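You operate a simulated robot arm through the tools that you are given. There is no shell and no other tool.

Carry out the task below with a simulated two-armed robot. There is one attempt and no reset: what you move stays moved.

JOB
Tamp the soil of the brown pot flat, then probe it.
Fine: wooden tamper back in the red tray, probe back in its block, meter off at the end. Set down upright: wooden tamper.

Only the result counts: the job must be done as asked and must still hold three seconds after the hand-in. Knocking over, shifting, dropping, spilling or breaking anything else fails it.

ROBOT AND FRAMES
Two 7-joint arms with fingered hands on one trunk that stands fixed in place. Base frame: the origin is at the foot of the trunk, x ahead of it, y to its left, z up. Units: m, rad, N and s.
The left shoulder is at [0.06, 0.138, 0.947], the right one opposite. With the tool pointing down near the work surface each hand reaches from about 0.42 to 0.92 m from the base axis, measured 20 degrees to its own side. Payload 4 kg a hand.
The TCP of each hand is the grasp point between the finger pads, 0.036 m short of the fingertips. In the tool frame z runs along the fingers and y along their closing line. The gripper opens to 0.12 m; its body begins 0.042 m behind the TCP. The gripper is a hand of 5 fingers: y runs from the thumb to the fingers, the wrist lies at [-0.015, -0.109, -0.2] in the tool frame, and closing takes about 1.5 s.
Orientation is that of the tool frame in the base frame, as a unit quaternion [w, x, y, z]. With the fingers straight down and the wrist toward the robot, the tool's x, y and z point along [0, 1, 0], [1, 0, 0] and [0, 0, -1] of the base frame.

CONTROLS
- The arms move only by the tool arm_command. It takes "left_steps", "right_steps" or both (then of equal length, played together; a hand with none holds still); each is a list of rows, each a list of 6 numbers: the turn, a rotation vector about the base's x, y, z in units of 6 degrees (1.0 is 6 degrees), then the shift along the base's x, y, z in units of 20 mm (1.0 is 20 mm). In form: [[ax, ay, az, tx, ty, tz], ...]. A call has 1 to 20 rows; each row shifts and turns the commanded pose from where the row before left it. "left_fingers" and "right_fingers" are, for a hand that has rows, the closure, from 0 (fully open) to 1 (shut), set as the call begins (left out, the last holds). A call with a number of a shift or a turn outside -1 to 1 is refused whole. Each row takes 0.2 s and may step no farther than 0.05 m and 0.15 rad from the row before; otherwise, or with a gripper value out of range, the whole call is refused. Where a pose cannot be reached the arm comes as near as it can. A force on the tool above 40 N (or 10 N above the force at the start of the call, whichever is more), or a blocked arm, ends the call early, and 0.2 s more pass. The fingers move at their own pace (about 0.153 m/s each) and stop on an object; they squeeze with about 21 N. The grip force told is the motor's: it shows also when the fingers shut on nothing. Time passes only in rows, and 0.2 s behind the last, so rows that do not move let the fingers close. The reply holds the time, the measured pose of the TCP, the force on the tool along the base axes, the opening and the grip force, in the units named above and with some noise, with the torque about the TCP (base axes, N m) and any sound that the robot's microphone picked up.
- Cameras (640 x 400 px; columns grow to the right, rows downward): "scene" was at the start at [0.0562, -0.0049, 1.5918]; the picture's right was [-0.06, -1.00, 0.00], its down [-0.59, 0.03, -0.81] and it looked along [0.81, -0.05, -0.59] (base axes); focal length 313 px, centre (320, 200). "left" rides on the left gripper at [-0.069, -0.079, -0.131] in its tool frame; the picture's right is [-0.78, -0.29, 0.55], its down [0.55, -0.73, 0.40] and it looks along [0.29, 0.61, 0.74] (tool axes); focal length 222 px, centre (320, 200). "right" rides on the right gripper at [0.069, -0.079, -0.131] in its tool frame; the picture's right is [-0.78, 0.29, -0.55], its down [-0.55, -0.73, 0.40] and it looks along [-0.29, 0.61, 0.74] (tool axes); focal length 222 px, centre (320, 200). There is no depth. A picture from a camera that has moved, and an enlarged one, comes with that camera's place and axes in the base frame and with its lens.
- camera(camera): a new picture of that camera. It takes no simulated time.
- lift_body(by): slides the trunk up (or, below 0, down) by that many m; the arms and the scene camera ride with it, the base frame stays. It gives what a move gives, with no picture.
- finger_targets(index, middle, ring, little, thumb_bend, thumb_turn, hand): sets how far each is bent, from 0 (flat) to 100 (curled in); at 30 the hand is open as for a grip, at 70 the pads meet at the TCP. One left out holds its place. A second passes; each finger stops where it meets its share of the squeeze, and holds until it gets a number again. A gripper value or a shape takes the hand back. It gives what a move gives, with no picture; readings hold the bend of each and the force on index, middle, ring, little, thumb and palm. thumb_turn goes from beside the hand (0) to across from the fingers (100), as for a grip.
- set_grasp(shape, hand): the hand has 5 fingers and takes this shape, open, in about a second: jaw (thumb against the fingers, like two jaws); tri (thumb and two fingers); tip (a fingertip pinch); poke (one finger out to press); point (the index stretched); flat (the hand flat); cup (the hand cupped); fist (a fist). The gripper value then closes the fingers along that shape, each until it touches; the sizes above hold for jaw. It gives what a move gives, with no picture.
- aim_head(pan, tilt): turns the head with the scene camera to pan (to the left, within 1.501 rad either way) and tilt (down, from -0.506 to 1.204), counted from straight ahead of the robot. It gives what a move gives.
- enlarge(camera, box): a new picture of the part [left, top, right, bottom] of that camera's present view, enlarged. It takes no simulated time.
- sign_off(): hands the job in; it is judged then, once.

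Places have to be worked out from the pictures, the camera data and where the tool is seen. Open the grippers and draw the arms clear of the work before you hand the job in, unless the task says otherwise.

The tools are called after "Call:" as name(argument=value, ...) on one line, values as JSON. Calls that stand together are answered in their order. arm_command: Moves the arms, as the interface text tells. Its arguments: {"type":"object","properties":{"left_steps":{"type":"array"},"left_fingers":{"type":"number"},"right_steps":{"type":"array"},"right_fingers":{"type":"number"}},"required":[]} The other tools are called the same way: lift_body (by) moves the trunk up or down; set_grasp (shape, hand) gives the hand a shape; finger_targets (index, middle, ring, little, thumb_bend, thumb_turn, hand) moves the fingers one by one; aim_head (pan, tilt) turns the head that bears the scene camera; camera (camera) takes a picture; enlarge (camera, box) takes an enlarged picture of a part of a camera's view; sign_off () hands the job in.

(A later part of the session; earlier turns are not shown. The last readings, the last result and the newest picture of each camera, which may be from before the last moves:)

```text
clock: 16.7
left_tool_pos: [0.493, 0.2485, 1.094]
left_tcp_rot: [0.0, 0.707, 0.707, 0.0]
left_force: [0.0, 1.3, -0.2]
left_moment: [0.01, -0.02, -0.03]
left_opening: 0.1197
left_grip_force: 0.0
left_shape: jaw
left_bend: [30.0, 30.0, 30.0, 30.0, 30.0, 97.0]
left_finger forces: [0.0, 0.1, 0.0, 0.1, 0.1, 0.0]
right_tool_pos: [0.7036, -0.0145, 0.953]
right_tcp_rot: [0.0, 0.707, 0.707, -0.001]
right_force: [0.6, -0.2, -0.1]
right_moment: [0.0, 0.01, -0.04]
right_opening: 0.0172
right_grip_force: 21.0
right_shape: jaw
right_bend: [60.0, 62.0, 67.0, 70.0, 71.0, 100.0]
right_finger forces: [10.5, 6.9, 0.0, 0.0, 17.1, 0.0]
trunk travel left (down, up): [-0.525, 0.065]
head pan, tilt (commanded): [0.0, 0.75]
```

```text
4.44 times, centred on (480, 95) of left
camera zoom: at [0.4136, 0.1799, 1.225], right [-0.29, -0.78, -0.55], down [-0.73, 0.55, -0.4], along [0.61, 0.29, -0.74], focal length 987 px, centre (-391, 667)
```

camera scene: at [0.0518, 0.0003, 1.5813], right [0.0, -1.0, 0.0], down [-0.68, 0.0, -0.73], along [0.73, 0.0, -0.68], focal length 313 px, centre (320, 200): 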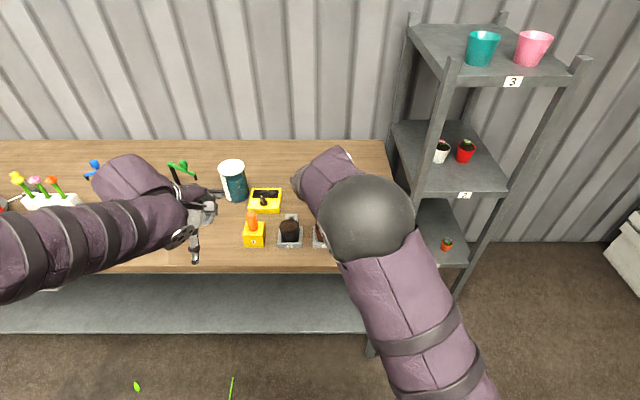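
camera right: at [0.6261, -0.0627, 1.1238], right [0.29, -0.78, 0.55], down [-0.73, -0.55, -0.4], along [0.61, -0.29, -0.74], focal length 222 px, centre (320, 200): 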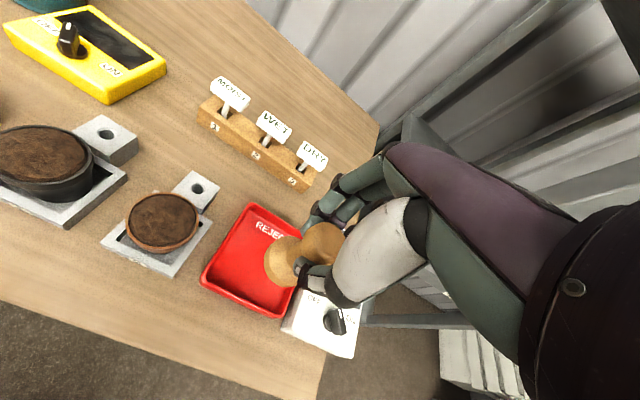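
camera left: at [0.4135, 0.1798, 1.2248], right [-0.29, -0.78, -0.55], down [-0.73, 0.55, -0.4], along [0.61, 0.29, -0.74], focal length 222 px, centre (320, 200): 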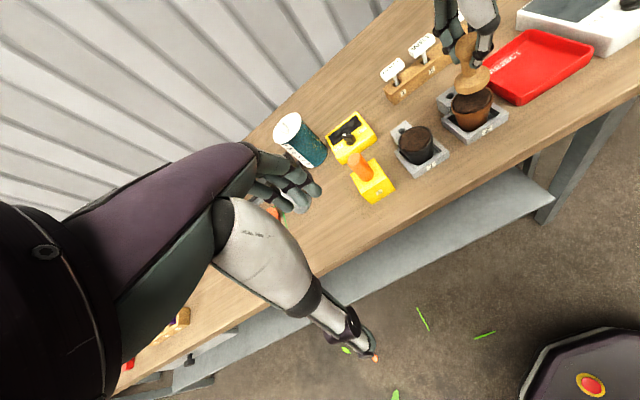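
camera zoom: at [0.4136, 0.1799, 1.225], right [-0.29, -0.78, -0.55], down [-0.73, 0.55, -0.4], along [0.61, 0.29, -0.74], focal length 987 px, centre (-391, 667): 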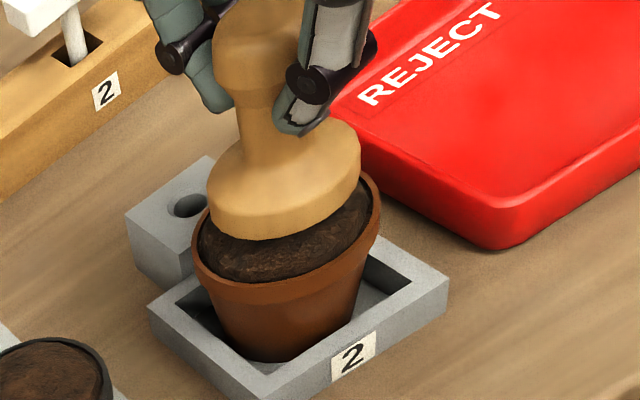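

Left view: foot centred on the rim line; right view agrees for a remaining gap of ~16 mm. I lower another 9 mm and check again.

Call:
arm_command(right_steps=[[0, 0, 0, 0, 0, -0.15], [0, 0, 0, 0, 0, -0.15], [0, 0, 0, 0, 0, -0.15], [0, 0, 0, 0, 0, 0]])

Call:
enlarge(camera="right", box=[220, 190, 340, 310])

Call:
enlarge(camera="left", box=[445, 50, 515, 140])

```text
clock: 17.7
left_tool_pos: [0.4929, 0.2482, 1.0934]
left_tcp_rot: [0.0, 0.707, 0.707, 0.0]
left_force: [-0.1, -0.8, -0.4]
left_moment: [0.05, 0.0, 0.0]
left_opening: 0.1197
left_grip_force: 0.0
left_shape: jaw
left_bend: [30.0, 30.0, 30.0, 30.0, 30.0, 97.0]
left_finger forces: [0.1, 0.0, 0.1, 0.0, 0.1, 0.0]
right_tool_pos: [0.7045, -0.0158, 0.9427]
right_tcp_rot: [0.001, 0.707, 0.707, 0.001]
right_force: [0.5, 0.6, -0.3]
right_moment: [0.02, -0.01, 0.0]
right_opening: 0.0168
right_grip_force: 21.1
right_shape: jaw
right_bend: [60.0, 62.0, 67.0, 70.0, 71.0, 100.0]
right_finger forces: [10.6, 6.8, 0.0, 0.1, 17.0, 0.1]
trunk travel left (down, up): [-0.525, 0.065]
head pan, tilt (commanded): [0.0, 0.75]
```

```text
3.33 times, centred on (280, 250) of right
camera zoom: at [0.6249, 0.056, 1.0743], right [0.29, -0.78, 0.55], down [-0.73, -0.55, -0.4], along [0.61, -0.29, -0.74], focal length 740 px, centre (453, 33)
```

zoom: 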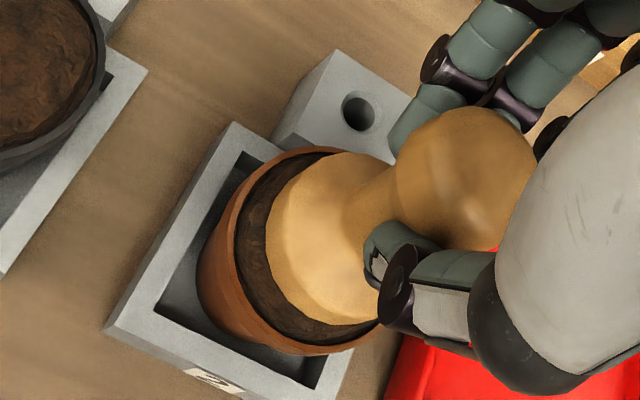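

```text
4.44 times, centred on (480, 95) of left
camera zoom: at [0.4136, 0.1799, 1.225], right [-0.29, -0.78, -0.55], down [-0.73, 0.55, -0.4], along [0.61, 0.29, -0.74], focal length 987 px, centre (-391, 667)
```

zoom: 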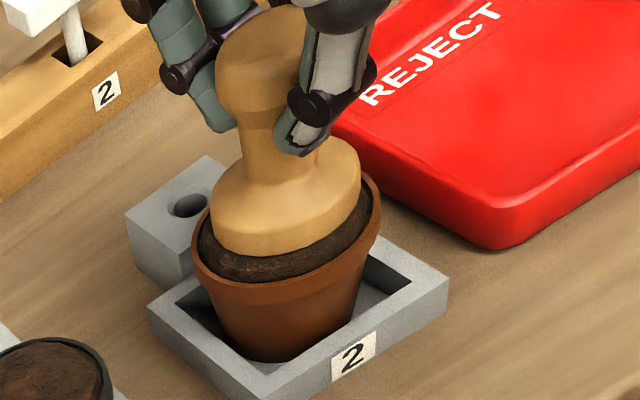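

Still centred in both views, with even gaps all round; remaining gap ~7-10 mm. I lower 6 mm more slowly and watch the force.

Call:
arm_command(right_steps=[[0, 0, 0, 0, 0.02, -0.1], [0, 0, 0, 0, 0, -0.1], [0, 0, 0, 0, 0, -0.1], [0, 0, 0, 0, 0, 0]])

Call:
enlarge(camera="right", box=[220, 190, 340, 310])

Call:
enlarge(camera="left", box=[445, 50, 515, 140])

```text
clock: 18.7
left_tool_pos: [0.4927, 0.248, 1.0934]
left_tcp_rot: [0.0, 0.708, 0.707, 0.0]
left_force: [-0.1, -0.4, -0.8]
left_moment: [0.01, -0.01, -0.02]
left_opening: 0.1197
left_grip_force: 0.0
left_shape: jaw
left_bend: [30.0, 30.0, 30.0, 30.0, 30.0, 97.0]
left_finger forces: [0.1, 0.0, 0.1, 0.1, 0.0, 0.1]
right_tool_pos: [0.7033, -0.0151, 0.9373]
right_tcp_rot: [0.0, 0.708, 0.707, 0.0]
right_force: [-0.4, -0.3, -0.5]
right_moment: [0.01, 0.0, 0.03]
right_opening: 0.0169
right_grip_force: 21.1
right_shape: jaw
right_bend: [60.0, 62.0, 67.0, 70.0, 71.0, 100.0]
right_finger forces: [10.6, 6.8, 0.0, 0.1, 17.0, 0.1]
trunk travel left (down, up): [-0.525, 0.065]
head pan, tilt (commanded): [0.0, 0.75]
```

```text
3.33 times, centred on (280, 250) of right
camera zoom: at [0.6248, 0.0564, 1.0685], right [0.29, -0.78, 0.55], down [-0.73, -0.55, -0.4], along [0.61, -0.29, -0.74], focal length 740 px, centre (453, 33)
```

zoom: 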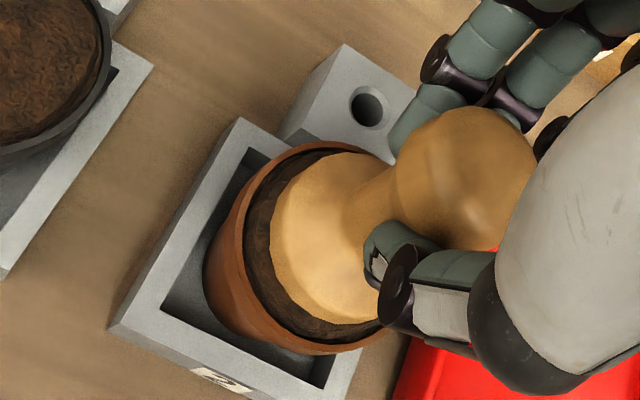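

```text
4.44 times, centred on (480, 95) of left
camera zoom: at [0.4136, 0.1799, 1.225], right [-0.29, -0.78, -0.55], down [-0.73, 0.55, -0.4], along [0.61, 0.29, -0.74], focal length 987 px, centre (-391, 667)
```

zoom: 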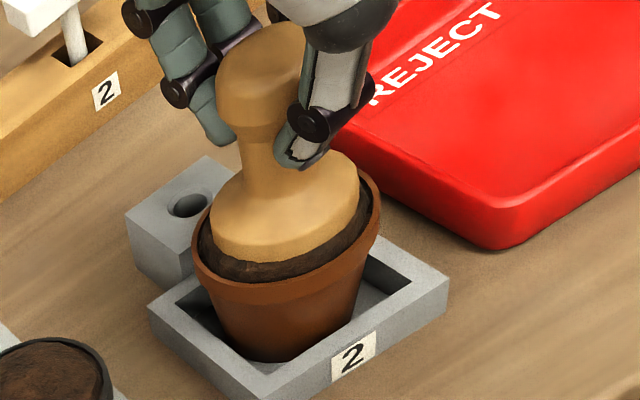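

No contact force yet but the foot begins to enter the soil mound, evenly inside the rim. I go on pressing down in small steps.

Call:
arm_command(right_steps=[[0, 0, 0, 0, 0, -0.1], [0, 0, 0, 0, 0, -0.1], [0, 0, 0, 0, 0, 0]])

Call:
enlarge(camera="right", box=[220, 190, 340, 310])

Call:
enlarge(camera="left", box=[445, 50, 515, 140])

```text
clock: 19.5
left_tool_pos: [0.4923, 0.248, 1.0945]
left_tcp_rot: [0.0, 0.708, 0.707, 0.0]
left_force: [-0.4, 0.4, 0.5]
left_moment: [-0.02, -0.01, -0.01]
left_opening: 0.1196
left_grip_force: 0.1
left_shape: jaw
left_bend: [30.0, 30.0, 30.0, 30.0, 30.0, 97.0]
left_finger forces: [0.0, 0.0, 0.0, 0.1, 0.0, 0.0]
right_tool_pos: [0.705, -0.0145, 0.935]
right_tcp_rot: [0.001, 0.707, 0.707, 0.002]
right_force: [0.1, 0.8, 12.9]
right_moment: [0.0, -0.02, 0.01]
right_opening: 0.0174
right_grip_force: 21.3
right_shape: jaw
right_bend: [60.0, 62.0, 67.0, 70.0, 72.0, 100.0]
right_finger forces: [11.5, 7.8, 0.0, 0.0, 19.8, 0.0]
trunk travel left (down, up): [-0.525, 0.065]
head pan, tilt (commanded): [0.0, 0.75]
```

```text
3.33 times, centred on (280, 250) of right
camera zoom: at [0.6242, 0.0566, 1.0665], right [0.29, -0.79, 0.55], down [-0.73, -0.55, -0.4], along [0.62, -0.29, -0.73], focal length 740 px, centre (453, 33)
```

zoom: 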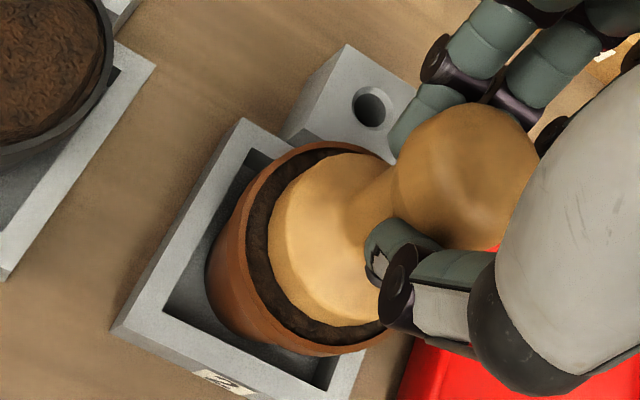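

```text
4.44 times, centred on (480, 95) of left
camera zoom: at [0.4126, 0.18, 1.2255], right [-0.29, -0.78, -0.55], down [-0.73, 0.55, -0.4], along [0.61, 0.29, -0.74], focal length 987 px, centre (-391, 667)
```

zoom: 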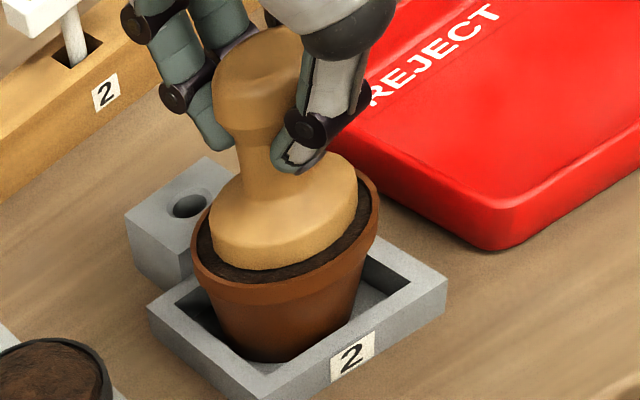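

The soil is contacted with 13 N and its mound seems to have sunk level around the foot. I press 1.6 mm deeper to be sure and hold briefly.

Call:
arm_command(right_steps=[[0, 0, 0, 0, 0, -0.08], [0, 0, 0, 0, 0, 0], [0, 0, 0, 0, 0, 0], [0, 0, 0, 0, 0, 0]])

Call:
enlarge(camera="right", box=[220, 190, 340, 310])

Call:
enlarge(camera="left", box=[445, 50, 515, 140])

```text
clock: 20.5
left_tool_pos: [0.4915, 0.2474, 1.0949]
left_tcp_rot: [0.0, 0.707, 0.707, 0.001]
left_force: [0.5, 0.1, 0.0]
left_moment: [0.0, -0.01, -0.02]
left_opening: 0.1194
left_grip_force: 0.0
left_shape: jaw
left_bend: [30.0, 30.0, 30.0, 30.0, 30.0, 97.0]
left_finger forces: [0.0, 0.1, 0.0, 0.0, 0.0, 0.0]
right_tool_pos: [0.7025, -0.0143, 0.9347]
right_tcp_rot: [0.001, 0.707, 0.707, 0.001]
right_force: [1.2, 0.6, 25.3]
right_moment: [-0.02, -0.07, 0.01]
right_opening: 0.0189
right_grip_force: 21.0
right_shape: jaw
right_bend: [60.0, 61.0, 67.0, 70.0, 72.0, 100.0]
right_finger forces: [13.5, 9.0, 0.0, 0.0, 22.2, 0.0]
trunk travel left (down, up): [-0.525, 0.065]
head pan, tilt (commanded): [0.0, 0.75]
```

```text
3.33 times, centred on (280, 250) of right
camera zoom: at [0.6232, 0.0567, 1.0652], right [0.29, -0.79, 0.55], down [-0.73, -0.55, -0.4], along [0.62, -0.29, -0.73], focal length 740 px, centre (453, 33)
```

zoom: 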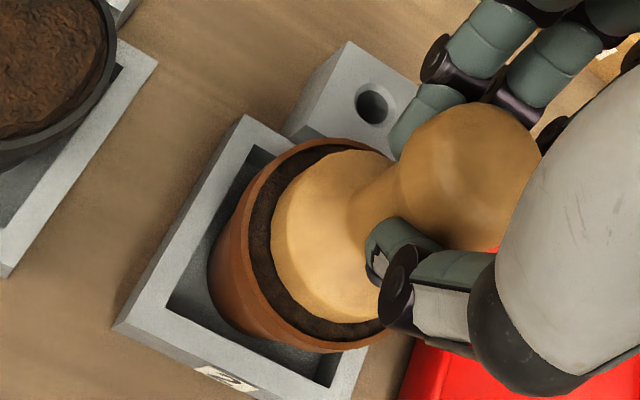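

```text
4.44 times, centred on (480, 95) of left
camera zoom: at [0.4117, 0.1801, 1.2258], right [-0.29, -0.78, -0.55], down [-0.73, 0.55, -0.4], along [0.61, 0.29, -0.74], focal length 987 px, centre (-391, 667)
```

zoom: 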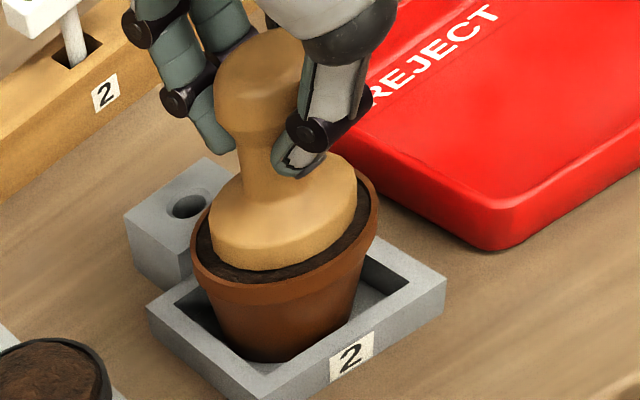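

25 N pressed on the soil, which looks level. I now raise the tamper straight up by ~70 mm and inspect the soil.

Call:
arm_command(right_steps=[[0, 0, 0, 0, 0, 0.1], [0, 0, 0, 0, 0, 0.2], [0, 0, 0, 0, 0, 0.4], [0, 0, 0, 0, 0, 0.6], [0, 0, 0, 0, 0, 0.8], [0, 0, 0, 0, 0, 0.8], [0, 0, 0, 0, 0, 0.6], [0, 0, 0, 0, 0, 0]])

Call:
enlarge(camera="left", box=[445, 10, 515, 140])

Call:
enlarge(camera="right", box=[180, 160, 400, 320])

```text
clock: 22.3
left_tool_pos: [0.4937, 0.247, 1.0933]
left_tcp_rot: [0.0, 0.707, 0.707, 0.0]
left_force: [-0.4, -0.8, -0.4]
left_moment: [0.0, 0.0, -0.01]
left_opening: 0.1195
left_grip_force: 0.0
left_shape: jaw
left_bend: [30.0, 30.0, 30.0, 30.0, 30.0, 97.0]
left_finger forces: [0.0, 0.0, 0.0, 0.0, 0.1, 0.0]
right_tool_pos: [0.7045, -0.0147, 1.002]
right_tcp_rot: [0.0, 0.707, 0.707, 0.0]
right_force: [-0.7, 0.6, -0.4]
right_moment: [-0.03, 0.0, 0.02]
right_opening: 0.0177
right_grip_force: 21.1
right_shape: jaw
right_bend: [60.0, 61.0, 67.0, 70.0, 72.0, 100.0]
right_finger forces: [11.2, 6.9, 0.0, 0.1, 17.7, 0.1]
trunk travel left (down, up): [-0.525, 0.065]
head pan, tilt (commanded): [0.0, 0.75]
```

```text
3.08 times, centred on (480, 75) of left
camera zoom: at [0.4137, 0.18, 1.2249], right [-0.29, -0.78, -0.55], down [-0.73, 0.55, -0.4], along [0.61, 0.29, -0.74], focal length 684 px, centre (-172, 585)
```

zoom: 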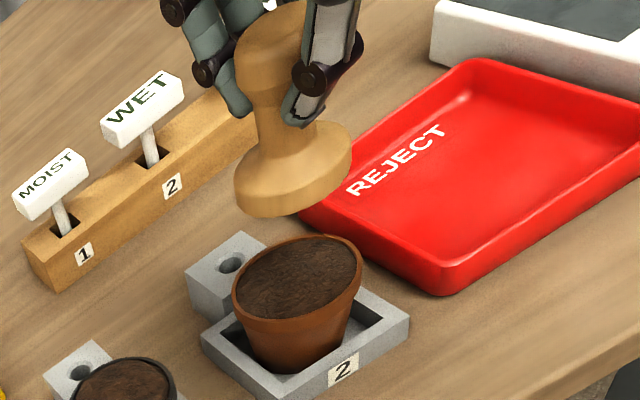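

```text
2.50 times, centred on (290, 240) of right
camera zoom: at [0.6243, 0.0564, 1.1331], right [0.29, -0.78, 0.55], down [-0.74, -0.55, -0.4], along [0.61, -0.29, -0.74], focal length 555 px, centre (395, 100)
```

zoom: 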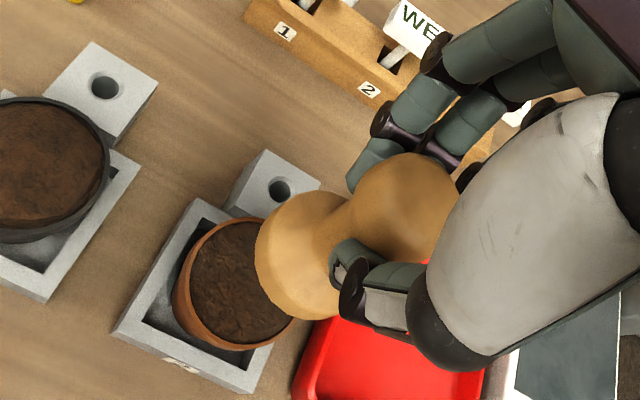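

The brown pot's soil is now flat and slightly below the rim. I carry the tamper back over the tray to its former place.

Call:
arm_command(right_steps=[[0, 0, 0, 0, -0.45, 0], [0, 0, 0, 0, -0.9, 0], [0, 0, 0, 0.05, -1, 0], [0, 0, 0, 0, -1, 0], [0, 0, 0, 0, -1, 0], [0, 0, 0, 0, -0.9, 0], [0, 0, 0, 0, -0.6, 0], [0, 0, 0, 0, -0.1, -0.5], [0, 0, 0, 0, 0, -1], [0, 0, 0, 0, 0, -1], [0, 0, 0, 0, 0, -1], [0, 0, 0, 0, 0, -1], [0, 0, 0, 0, 0, -0.8], [0, 0, 0, 0, 0, 0]])

Call:
camera(camera="left")

Call:
enlarge(camera="right", box=[180, 160, 400, 320])

```text
clock: 25.3
left_tool_pos: [0.4927, 0.2471, 1.0942]
left_tcp_rot: [0.001, 0.707, 0.707, 0.001]
left_force: [-0.2, -0.4, 0.4]
left_moment: [0.01, 0.03, 0.01]
left_opening: 0.1197
left_grip_force: 0.0
left_shape: jaw
left_bend: [30.0, 30.0, 30.0, 30.0, 30.0, 97.0]
left_finger forces: [0.0, 0.0, 0.0, 0.1, 0.0, 0.0]
right_tool_pos: [0.7053, -0.1335, 0.8953]
right_tcp_rot: [0.0, 0.706, 0.708, 0.0]
right_force: [0.4, -0.4, -0.3]
right_moment: [-0.01, -0.02, 0.02]
right_opening: 0.0176
right_grip_force: 21.2
right_shape: jaw
right_bend: [60.0, 61.0, 67.0, 70.0, 72.0, 100.0]
right_finger forces: [11.1, 7.0, 0.0, 0.0, 17.5, 0.0]
trunk travel left (down, up): [-0.525, 0.065]
head pan, tilt (commanded): [0.0, 0.75]
```

```text
taken
camera left: at [0.4135, 0.1799, 1.225], right [-0.29, -0.78, -0.55], down [-0.73, 0.55, -0.4], along [0.61, 0.29, -0.74], focal length 222 px, centre (320, 200)
```

left: 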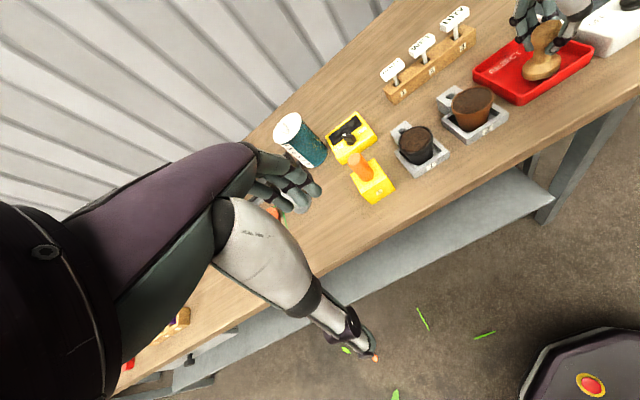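

```text
2.50 times, centred on (290, 240) of right
camera zoom: at [0.6257, -0.0629, 1.0269], right [0.29, -0.79, 0.55], down [-0.73, -0.55, -0.4], along [0.61, -0.29, -0.74], focal length 555 px, centre (395, 100)
```

zoom: 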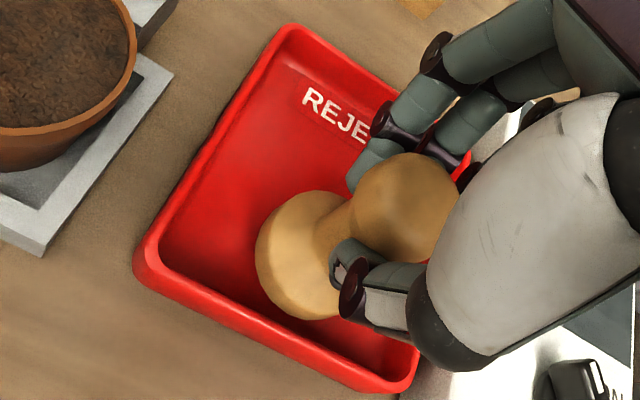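

The tamper hovers ~13 mm above its old spot in the tray. I lower it gently in small steps.

Call:
arm_command(right_steps=[[0, 0, 0, 0, 0, -0.15], [0, 0, 0, 0, 0, -0.15], [0, 0, 0, 0, 0, -0.15], [0, 0, 0, 0, 0, -0.1], [0, 0, 0, 0, 0, -0.05], [0, 0, 0, 0, 0, 0]])

Call:
enlarge(camera="left", box=[470, 0, 620, 110])

```text
clock: 26.7
left_tool_pos: [0.4922, 0.2486, 1.0944]
left_tcp_rot: [0.0, 0.706, 0.708, 0.0]
left_force: [-0.3, -0.3, -0.1]
left_moment: [0.03, -0.02, 0.0]
left_opening: 0.1197
left_grip_force: 0.0
left_shape: jaw
left_bend: [30.0, 30.0, 30.0, 30.0, 30.0, 97.0]
left_finger forces: [0.0, 0.0, 0.1, 0.0, 0.0, 0.0]
right_tool_pos: [0.7059, -0.1335, 0.8824]
right_tcp_rot: [0.0, 0.707, 0.707, 0.0]
right_force: [-1.1, 0.0, -1.3]
right_moment: [0.01, 0.01, 0.01]
right_opening: 0.0174
right_grip_force: 20.5
right_shape: jaw
right_bend: [60.0, 61.0, 67.0, 70.0, 72.0, 100.0]
right_finger forces: [11.0, 6.9, 0.0, 0.0, 17.5, 0.2]
trunk travel left (down, up): [-0.525, 0.065]
head pan, tilt (commanded): [0.0, 0.75]
```

```text
3.64 times, centred on (545, 55) of left
camera zoom: at [0.4136, 0.1799, 1.225], right [-0.29, -0.78, -0.55], down [-0.73, 0.55, -0.4], along [0.61, 0.29, -0.74], focal length 808 px, centre (-498, 727)
```

zoom: 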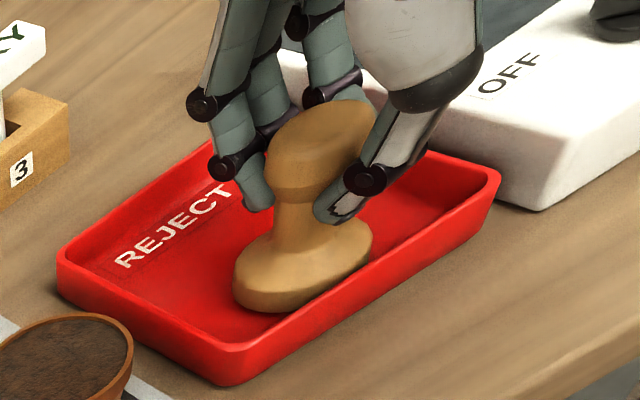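

No contact force yet, so I lower a little further in 1 mm steps.

Call:
arm_command(right_steps=[[0, 0, 0, 0, 0, -0.05], [0, 0, 0, 0, 0, -0.05], [0, 0, 0, 0, 0, 0]])

```text
clock: 27.5
left_tool_pos: [0.4945, 0.2464, 1.0931]
left_tcp_rot: [0.0, 0.707, 0.707, 0.0]
left_force: [0.7, -0.4, 0.4]
left_moment: [-0.01, -0.04, 0.04]
left_opening: 0.1194
left_grip_force: 0.0
left_shape: jaw
left_bend: [30.0, 30.0, 30.0, 30.0, 30.0, 97.0]
left_finger forces: [0.1, 0.0, 0.0, 0.0, 0.1, 0.1]
right_tool_pos: [0.7049, -0.1333, 0.8819]
right_tcp_rot: [0.0, 0.707, 0.707, 0.0]
right_force: [0.1, 0.8, -0.8]
right_moment: [0.03, -0.01, 0.03]
right_opening: 0.0176
right_grip_force: 20.8
right_shape: jaw
right_bend: [60.0, 61.0, 67.0, 70.0, 72.0, 100.0]
right_finger forces: [11.1, 6.9, 0.1, 0.1, 17.6, 0.0]
trunk travel left (down, up): [-0.525, 0.065]
head pan, tilt (commanded): [0.0, 0.75]
```

Call:
arm_command(right_steps=[[0, 0, 0, 0, 0, -0.05], [0, 0, 0, 0, 0, -0.05], [0, 0, 0, 0, 0, 0]])

Call:
enlarge(camera="left", box=[470, 0, 620, 110])

```text
clock: 28.3
left_tool_pos: [0.4928, 0.2477, 1.0935]
left_tcp_rot: [0.0, 0.707, 0.707, 0.0]
left_force: [0.5, 0.3, 0.3]
left_moment: [0.01, 0.02, -0.01]
left_opening: 0.1199
left_grip_force: 0.1
left_shape: jaw
left_bend: [30.0, 30.0, 30.0, 30.0, 30.0, 97.0]
left_finger forces: [0.1, 0.1, 0.0, 0.1, 0.0, 0.1]
right_tool_pos: [0.7041, -0.1341, 0.8805]
right_tcp_rot: [0.001, 0.707, 0.707, 0.001]
right_force: [-0.3, -0.2, 4.9]
right_moment: [-0.01, 0.04, 0.02]
right_opening: 0.0175
right_grip_force: 20.9
right_shape: jaw
right_bend: [60.0, 61.0, 67.0, 70.0, 72.0, 100.0]
right_finger forces: [11.1, 7.1, 0.0, 0.1, 17.8, 0.0]
trunk travel left (down, up): [-0.525, 0.065]
head pan, tilt (commanded): [0.0, 0.75]
```

```text
3.64 times, centred on (545, 55) of left
camera zoom: at [0.4132, 0.18, 1.2252], right [-0.29, -0.78, -0.55], down [-0.73, 0.55, -0.4], along [0.61, 0.29, -0.74], focal length 808 px, centre (-498, 727)
```

zoom: 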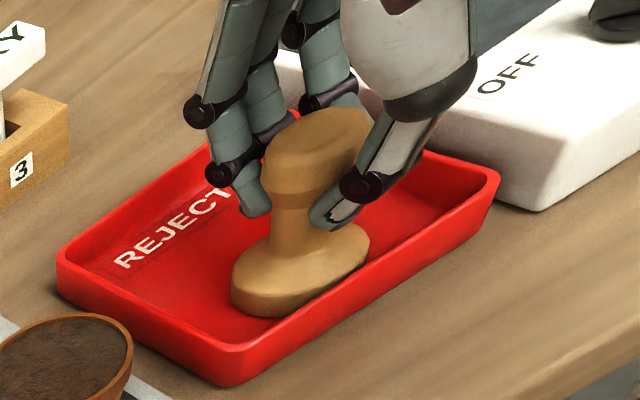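

The foot rests on the tray with 4.9 N. I open the hand to release the tamper.

Call:
arm_command(right_steps=[[0, 0, 0, 0, 0, 0], [0, 0, 0, 0, 0, 0], [0, 0, 0, 0, 0, 0], [0, 0, 0, 0, 0, 0], [0, 0, 0, 0, 0, 0]], right_fingers=0.2)

Call:
enlarge(camera="left", box=[470, 0, 620, 110])

Call:
enlarge(camera="right", box=[180, 160, 400, 320])

```text
clock: 29.5
left_tool_pos: [0.492, 0.248, 1.0929]
left_tcp_rot: [0.0, 0.708, 0.706, 0.0]
left_force: [-0.6, 0.7, -0.4]
left_moment: [0.0, -0.02, -0.02]
left_opening: 0.1195
left_grip_force: 0.1
left_shape: jaw
left_bend: [30.0, 30.0, 30.0, 30.0, 30.0, 97.0]
left_finger forces: [0.0, 0.0, 0.0, 0.0, 0.1, 0.0]
right_tool_pos: [0.7053, -0.1337, 0.8802]
right_tcp_rot: [0.001, 0.707, 0.707, 0.0]
right_force: [0.4, -0.4, -0.3]
right_moment: [0.01, -0.04, 0.0]
right_opening: 0.0957
right_grip_force: 0.0
right_shape: jaw
right_bend: [32.0, 35.0, 34.0, 51.0, 39.0, 99.0]
right_finger forces: [0.1, 0.0, 0.0, 0.1, 0.0, 0.0]
trunk travel left (down, up): [-0.525, 0.065]
head pan, tilt (commanded): [0.0, 0.75]
```

```text
3.64 times, centred on (545, 55) of left
camera zoom: at [0.4136, 0.1799, 1.225], right [-0.29, -0.78, -0.55], down [-0.73, 0.55, -0.4], along [0.61, 0.29, -0.74], focal length 808 px, centre (-498, 727)
```

zoom: 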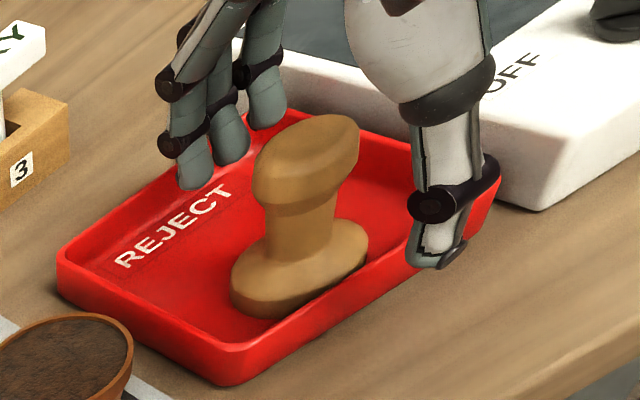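

```text
2.50 times, centred on (290, 240) of right
camera zoom: at [0.6259, -0.0626, 1.0111], right [0.29, -0.78, 0.55], down [-0.73, -0.55, -0.4], along [0.61, -0.29, -0.74], focal length 555 px, centre (395, 100)
```

zoom: 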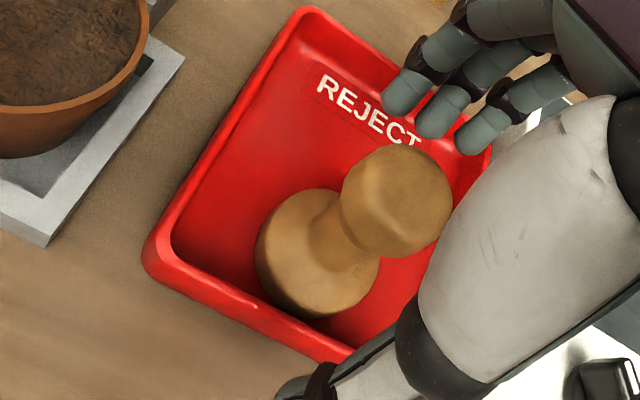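

The tamper stands upright and free in the tray. I raise the right hand straight up out of the way, back to about its starting place.

Call:
arm_command(right_steps=[[0, 0, 0, 0, 0, 0.5], [0, 0, 0, 0, 0, 1], [0, 0, 0, 0, 0, 1], [0, 0, 0, 0, 0, 1], [0, 0, 0, 0, 0, 1], [0, 0, 0, 0, 0, 1], [0, 0, 0, -0.3, -0.2, 1], [0, 0, 0, -0.5, -0.3, 1], [0, 0, 0, -0.5, -0.3, 1], [0, 0, 0, -0.5, -0.3, 1], [0, 0, 0, -0.5, -0.3, 1], [0, 0, 0, -0.5, -0.3, 1], [0, 0, 0, -0.5, -0.3, 1], [0, 0, 0, -0.5, -0.3, 1], [0, 0, 0, -0.5, -0.3, 1], [0, 0, 0, 0, 0, 0]])

Call:
aim_head(pan=0.1, tilt=0.75)

Call:
camera(camera="scene")

Call:
camera(camera="left")

```text
clock: 32.9
left_tool_pos: [0.4941, 0.2478, 1.0937]
left_tcp_rot: [0.0, 0.707, 0.707, 0.001]
left_force: [-0.3, 0.8, -0.3]
left_moment: [-0.06, 0.03, 0.0]
left_opening: 0.1198
left_grip_force: 0.0
left_shape: jaw
left_bend: [30.0, 30.0, 30.0, 30.0, 30.0, 97.0]
left_finger forces: [0.1, 0.0, 0.0, 0.1, 0.0, 0.0]
right_tool_pos: [0.6183, -0.1856, 1.1694]
right_tcp_rot: [0.001, 0.707, 0.707, 0.0]
right_force: [0.3, -0.6, 0.0]
right_moment: [0.0, 0.01, 0.01]
right_opening: 0.0958
right_grip_force: 0.0
right_shape: jaw
right_bend: [32.0, 35.0, 34.0, 51.0, 39.0, 99.0]
right_finger forces: [0.0, 0.1, 0.0, 0.1, 0.0, 0.0]
trunk travel left (down, up): [-0.525, 0.065]
head pan, tilt (commanded): [0.0, 0.75]
```

```text
clock: 33.5
left_tool_pos: [0.4931, 0.2473, 1.0936]
left_tcp_rot: [0.0, 0.707, 0.707, 0.0]
left_force: [-0.5, 0.8, -0.3]
left_moment: [-0.02, -0.01, -0.01]
left_opening: 0.1197
left_grip_force: 0.0
left_shape: jaw
left_bend: [30.0, 30.0, 30.0, 30.0, 30.0, 97.0]
left_finger forces: [0.1, 0.0, 0.0, 0.0, 0.0, 0.1]
right_tool_pos: [0.6175, -0.1857, 1.1688]
right_tcp_rot: [0.0, 0.707, 0.707, 0.0]
right_force: [0.6, 0.2, -0.3]
right_moment: [0.02, -0.01, 0.03]
right_opening: 0.0957
right_grip_force: 0.0
right_shape: jaw
right_bend: [32.0, 35.0, 34.0, 51.0, 39.0, 99.0]
right_finger forces: [0.1, 0.1, 0.0, 0.1, 0.0, 0.1]
trunk travel left (down, up): [-0.525, 0.065]
head pan, tilt (commanded): [0.099, 0.75]
```

```text
taken
camera scene: at [0.0514, 0.0084, 1.5813], right [0.1, -1.0, 0.0], down [-0.68, -0.07, -0.73], along [0.73, 0.07, -0.68], focal length 313 px, centre (320, 200)
```

scene: 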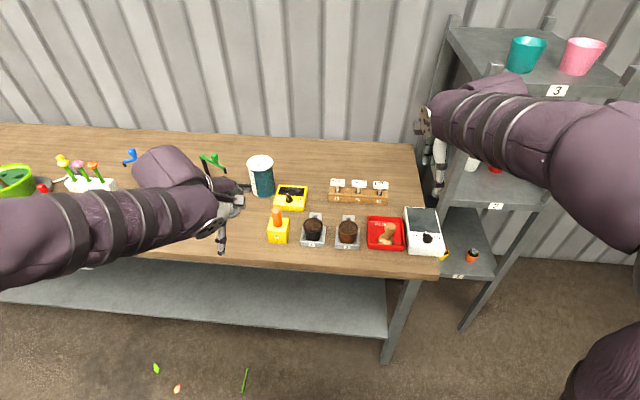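

```text
taken
camera left: at [0.4136, 0.1799, 1.225], right [-0.29, -0.78, -0.55], down [-0.73, 0.55, -0.4], along [0.61, 0.29, -0.74], focal length 222 px, centre (320, 200)
```

left: 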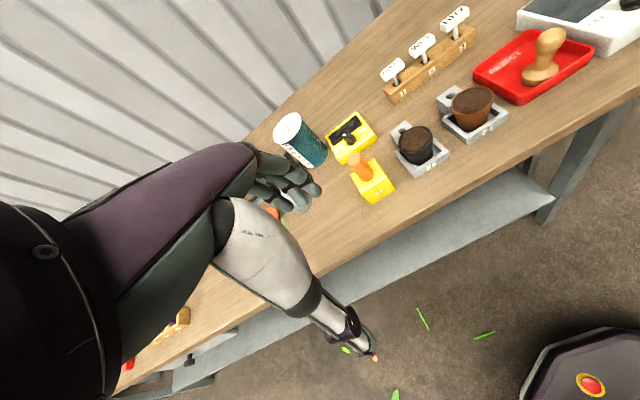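

I check that the tamper stands upright in the tray, and get a detailed look at the meter and probe block.

Call:
enlarge(camera="scene", box=[330, 200, 450, 265])

Call:
enlarge(camera="scene", box=[240, 150, 340, 260])

Call:
enlarge(camera="left", box=[270, 90, 450, 220])

```text
5.33 times, centred on (390, 232) of scene
camera zoom: at [0.0514, 0.0084, 1.5813], right [0.1, -1.0, 0.0], down [-0.68, -0.07, -0.73], along [0.73, 0.07, -0.68], focal length 1667 px, centre (-53, 27)
```

zoom: 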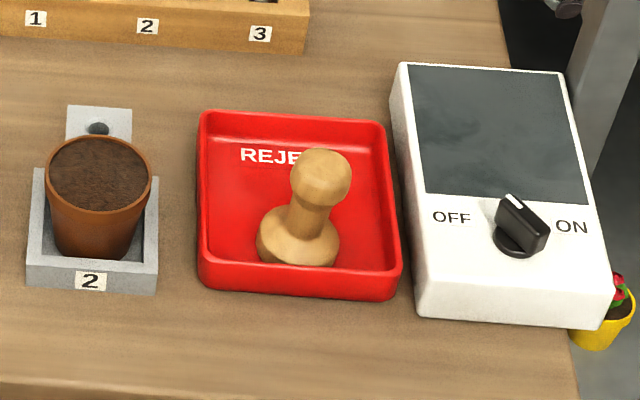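

```text
3.64 times, centred on (290, 205) of scene
camera zoom: at [0.0514, 0.0084, 1.5813], right [0.1, -1.0, 0.0], down [-0.68, -0.07, -0.73], along [0.73, 0.07, -0.68], focal length 1137 px, centre (429, 182)
```

zoom: 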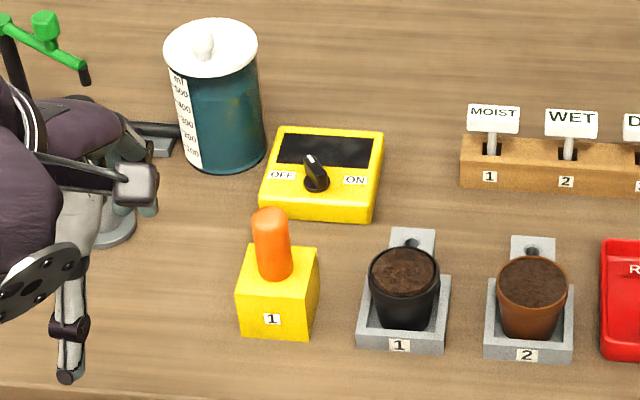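

```text
3.08 times, centred on (360, 155) of left
camera zoom: at [0.4136, 0.1799, 1.225], right [-0.29, -0.78, -0.55], down [-0.73, 0.55, -0.4], along [0.61, 0.29, -0.74], focal length 684 px, centre (197, 338)
```

zoom: 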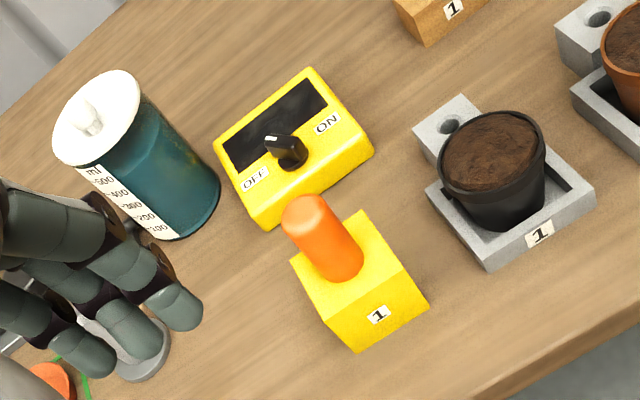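

I want to make sure the tamper isn't leaning, so I take larger zooms of it from two cameras.

Call:
enlarge(camera="left", box=[490, 10, 610, 110])

Call:
enlarge(camera="scene", box=[365, 210, 415, 255])

Call:
camera(camera="right")

```text
4.00 times, centred on (550, 60) of left
camera zoom: at [0.4136, 0.1799, 1.225], right [-0.29, -0.78, -0.55], down [-0.73, 0.55, -0.4], along [0.61, 0.29, -0.74], focal length 888 px, centre (-600, 760)
```

zoom: 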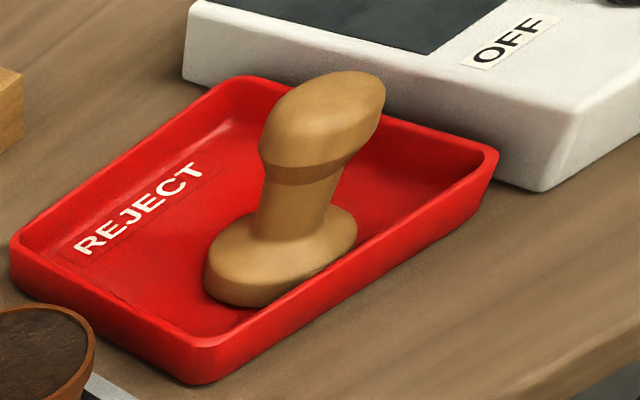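

```text
8.89 times, centred on (390, 232) of scene
camera zoom: at [0.0514, 0.0084, 1.5813], right [0.1, -1.0, 0.0], down [-0.68, -0.07, -0.73], along [0.73, 0.07, -0.68], focal length 2778 px, centre (-302, -89)
```

zoom: 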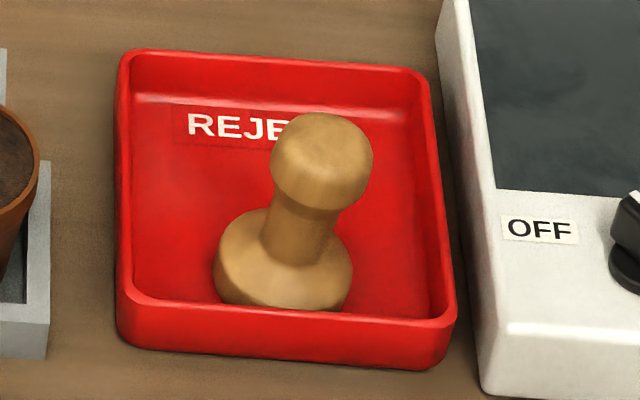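

```text
taken
camera right: at [0.5392, -0.1148, 1.3012], right [0.29, -0.78, 0.55], down [-0.73, -0.55, -0.4], along [0.61, -0.29, -0.74], focal length 222 px, centre (320, 200)
```

right: 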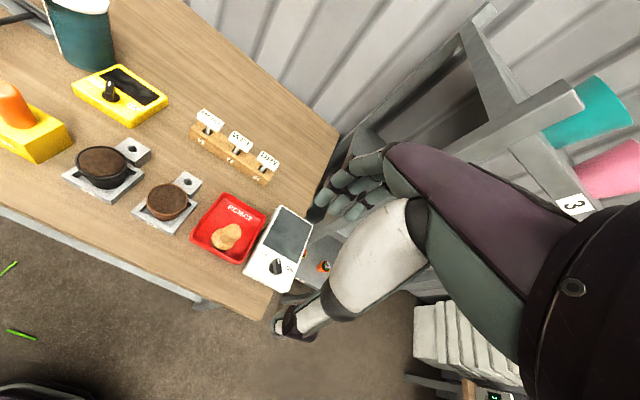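

Image geometry hints at a slight lean of the tamper; I inspect it from the right hand's camera too.

Call:
enlarge(camera="right", box=[170, 180, 290, 280])

Call:
aim_head(pan=-0.19, tilt=0.75)

Call:
camera(camera="scene")

```text
4.00 times, centred on (230, 230) of right
camera zoom: at [0.5392, -0.1148, 1.3012], right [0.29, -0.78, 0.55], down [-0.73, -0.55, -0.4], along [0.61, -0.29, -0.74], focal length 888 px, centre (680, 80)
```

zoom: 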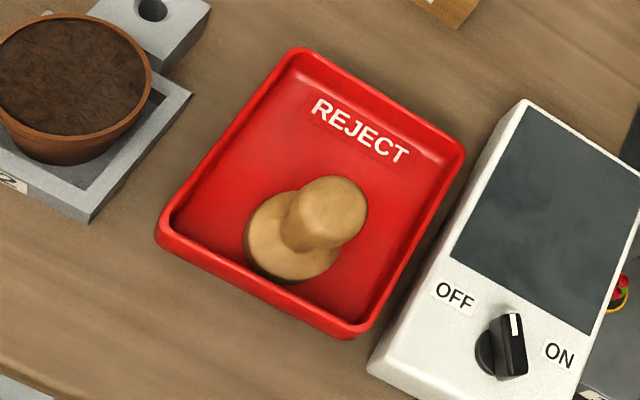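

```text
clock: 34.3
left_tool_pos: [0.4927, 0.2472, 1.0936]
left_tcp_rot: [0.0, 0.707, 0.707, -0.001]
left_force: [0.1, 0.2, 0.4]
left_moment: [-0.01, -0.01, 0.0]
left_opening: 0.1196
left_grip_force: 0.1
left_shape: jaw
left_bend: [30.0, 30.0, 30.0, 30.0, 30.0, 97.0]
left_finger forces: [0.0, 0.0, 0.0, 0.0, 0.0, 0.0]
right_tool_pos: [0.6183, -0.1861, 1.1685]
right_tcp_rot: [0.0, 0.708, 0.707, 0.0]
right_force: [0.5, -0.1, -1.0]
right_moment: [0.01, 0.0, -0.03]
right_opening: 0.0958
right_grip_force: 0.0
right_shape: jaw
right_bend: [32.0, 35.0, 34.0, 51.0, 39.0, 99.0]
right_finger forces: [0.0, 0.1, 0.1, 0.1, 0.1, 0.0]
trunk travel left (down, up): [-0.525, 0.065]
head pan, tilt (commanded): [-0.19, 0.75]
```

```text
taken
camera scene: at [0.0502, -0.0154, 1.5813], right [-0.19, -0.98, 0.0], down [-0.67, 0.13, -0.73], along [0.72, -0.14, -0.68], focal length 313 px, centre (320, 200)
```

scene: 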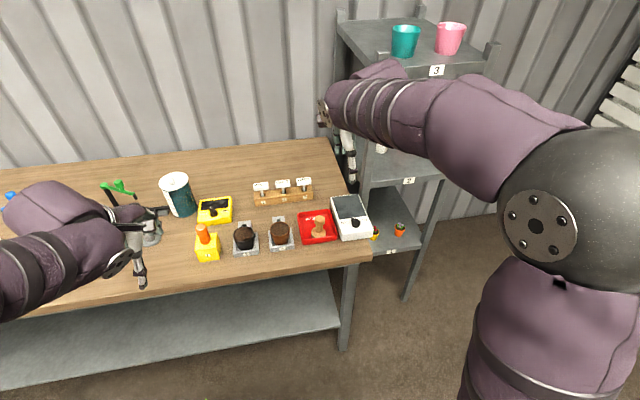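

Call:
enlarge(camera="scene", box=[295, 205, 345, 250])

```text
8.89 times, centred on (320, 228) of scene
camera zoom: at [0.0502, -0.0154, 1.5813], right [-0.19, -0.98, 0.0], down [-0.67, 0.13, -0.73], along [0.72, -0.14, -0.68], focal length 2778 px, centre (320, -44)
```

zoom: 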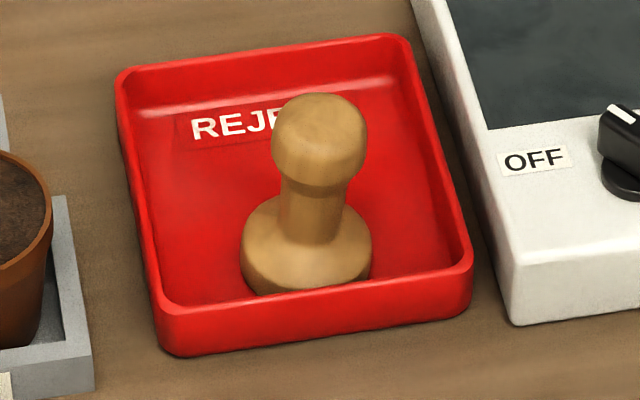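

Several views suggest the tamper may lean a few degrees. I bring the right hand's camera closer (hand stays well clear) for a decisive look.

Call:
arm_command(right_steps=[[0, 0, 0, 0.2, -0.1, -1], [0, 0, 0, 0.2, -0.1, -1], [0, 0, 0, 0.2, 0, -1], [0, 0, 0, 0.2, 0, -1], [0, 0, 0, 0.2, 0, -1], [0, 0, 0, 0.2, 0, -1], [0, 0, 0, 0.2, 0, -1], [0, 0, 0, 0, 0, 0]])

Call:
camera(camera="right")

Call:
enlarge(camera="right", box=[170, 150, 310, 280])

```text
clock: 36.1
left_tool_pos: [0.4942, 0.2471, 1.0939]
left_tcp_rot: [0.0, 0.708, 0.707, 0.0]
left_force: [-0.3, -0.3, 0.0]
left_moment: [0.01, 0.02, 0.0]
left_opening: 0.1197
left_grip_force: 0.1
left_shape: jaw
left_bend: [30.0, 30.0, 30.0, 30.0, 30.0, 97.0]
left_finger forces: [0.0, 0.1, 0.0, 0.0, 0.1, 0.0]
right_tool_pos: [0.6466, -0.189, 1.0311]
right_tcp_rot: [0.001, 0.707, 0.707, 0.0]
right_force: [-0.7, -0.3, -0.1]
right_moment: [0.01, 0.04, -0.01]
right_opening: 0.0956
right_grip_force: 0.0
right_shape: jaw
right_bend: [32.0, 35.0, 34.0, 51.0, 39.0, 99.0]
right_finger forces: [0.1, 0.1, 0.1, 0.0, 0.1, 0.0]
trunk travel left (down, up): [-0.525, 0.065]
head pan, tilt (commanded): [-0.19, 0.75]
```

```text
taken
camera right: at [0.5677, -0.1187, 1.1615], right [0.29, -0.79, 0.55], down [-0.73, -0.55, -0.4], along [0.61, -0.29, -0.74], focal length 222 px, centre (320, 200)
```

right: 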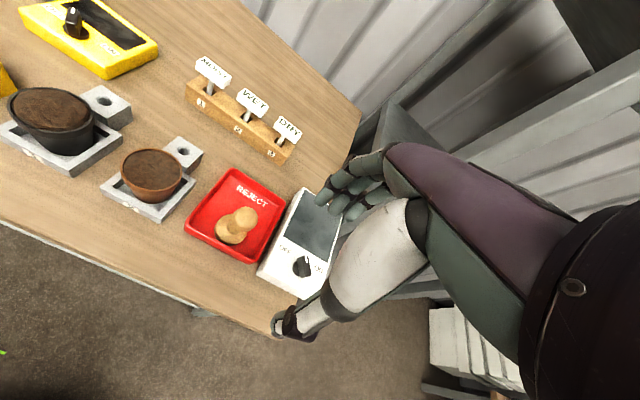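

```text
3.08 times, centred on (240, 215) of right
camera zoom: at [0.5677, -0.1187, 1.1615], right [0.29, -0.79, 0.55], down [-0.73, -0.55, -0.4], along [0.61, -0.29, -0.74], focal length 684 px, centre (566, 154)
```

zoom: 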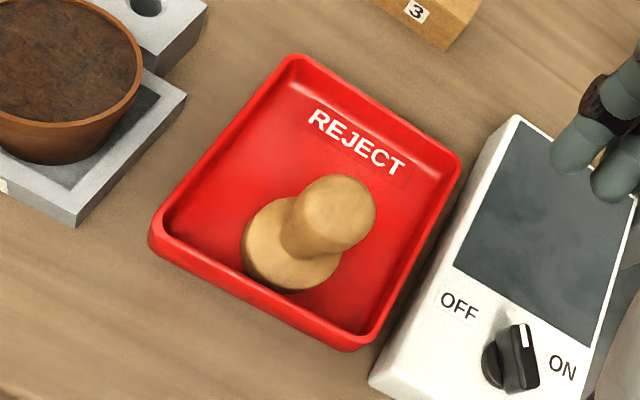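

All estimates give a ~5° lean to the right. To judge it properly I take a low side view: I back the right hand off toward the robot and pitch it up 35° so its camera looks nearly horizontally at the tray.

Call:
arm_command(right_steps=[[0, -0.73, 0, -0.54, -0.19, -0.63], [0, -0.73, 0, -0.54, -0.19, -0.63], [0, -0.73, 0, -0.54, -0.19, -0.63], [0, -0.73, 0, -0.54, -0.19, -0.63], [0, -0.73, 0, -0.54, -0.19, -0.63], [0, -0.73, 0, -0.54, -0.19, -0.63], [0, -0.73, 0, -0.54, -0.19, -0.63], [0, -0.73, 0, -0.54, -0.19, -0.63], [0, 0, 0, 0, 0, 0]])

Call:
camera(camera="right")

```text
clock: 38.1
left_tool_pos: [0.4933, 0.2481, 1.0937]
left_tcp_rot: [0.0, 0.707, 0.707, 0.0]
left_force: [0.2, 0.9, -0.3]
left_moment: [-0.02, 0.0, 0.01]
left_opening: 0.1195
left_grip_force: 0.0
left_shape: jaw
left_bend: [30.0, 30.0, 30.0, 30.0, 30.0, 97.0]
left_finger forces: [0.0, 0.0, 0.0, 0.0, 0.0, 0.0]
right_tool_pos: [0.5611, -0.2183, 0.9303]
right_tcp_rot: [0.213, 0.674, 0.675, 0.213]
right_force: [-0.2, -0.1, 0.0]
right_moment: [0.0, 0.01, -0.01]
right_opening: 0.0959
right_grip_force: 0.0
right_shape: jaw
right_bend: [32.0, 35.0, 34.0, 51.0, 39.0, 99.0]
right_finger forces: [0.1, 0.1, 0.1, 0.1, 0.0, 0.0]
trunk travel left (down, up): [-0.525, 0.065]
head pan, tilt (commanded): [-0.19, 0.75]
```

```text
taken
camera right: at [0.4201, -0.1482, 0.991], right [-0.08, -0.78, 0.61], down [-0.37, -0.55, -0.75], along [0.92, -0.29, -0.25], focal length 222 px, centre (320, 200)
```

right: 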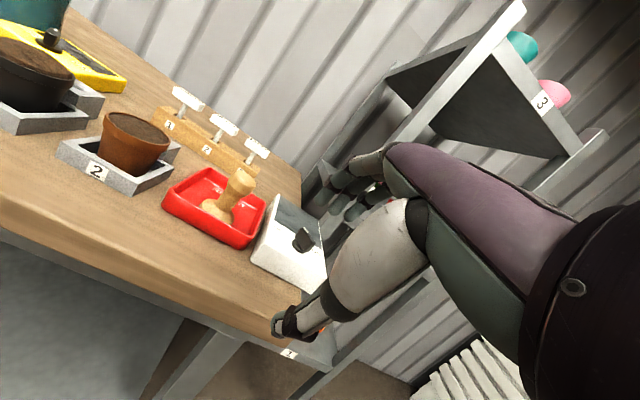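

Call:
enlarge(camera="right", box=[150, 140, 290, 270])

```text
3.08 times, centred on (220, 205) of right
camera zoom: at [0.4201, -0.1482, 0.991], right [-0.08, -0.78, 0.61], down [-0.37, -0.55, -0.75], along [0.92, -0.29, -0.25], focal length 684 px, centre (628, 185)
```

zoom: 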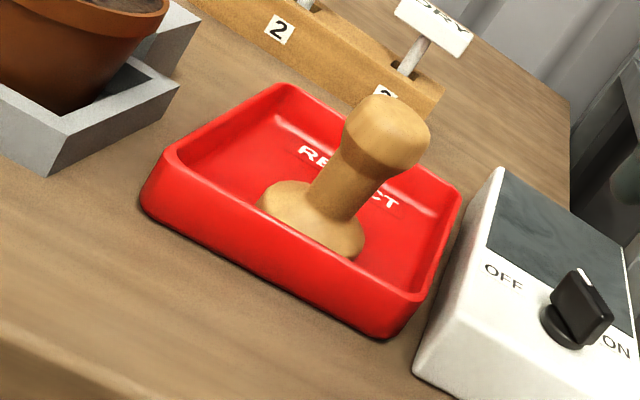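

Call:
enlarge(camera="right", box=[190, 155, 260, 235])

```text
5.00 times, centred on (225, 195) of right
camera zoom: at [0.4201, -0.1482, 0.991], right [-0.08, -0.78, 0.61], down [-0.37, -0.55, -0.75], along [0.92, -0.29, -0.25], focal length 1111 px, centre (795, 225)
```

zoom: 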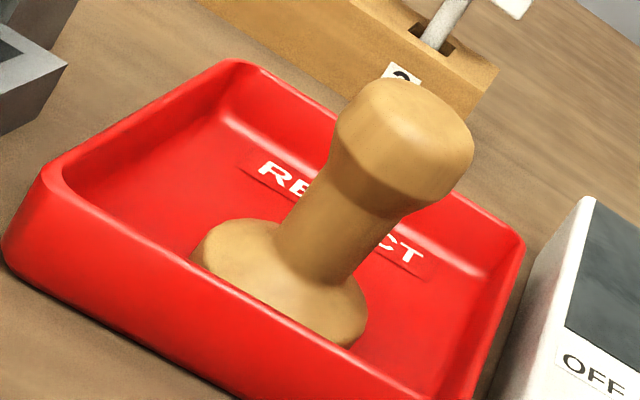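

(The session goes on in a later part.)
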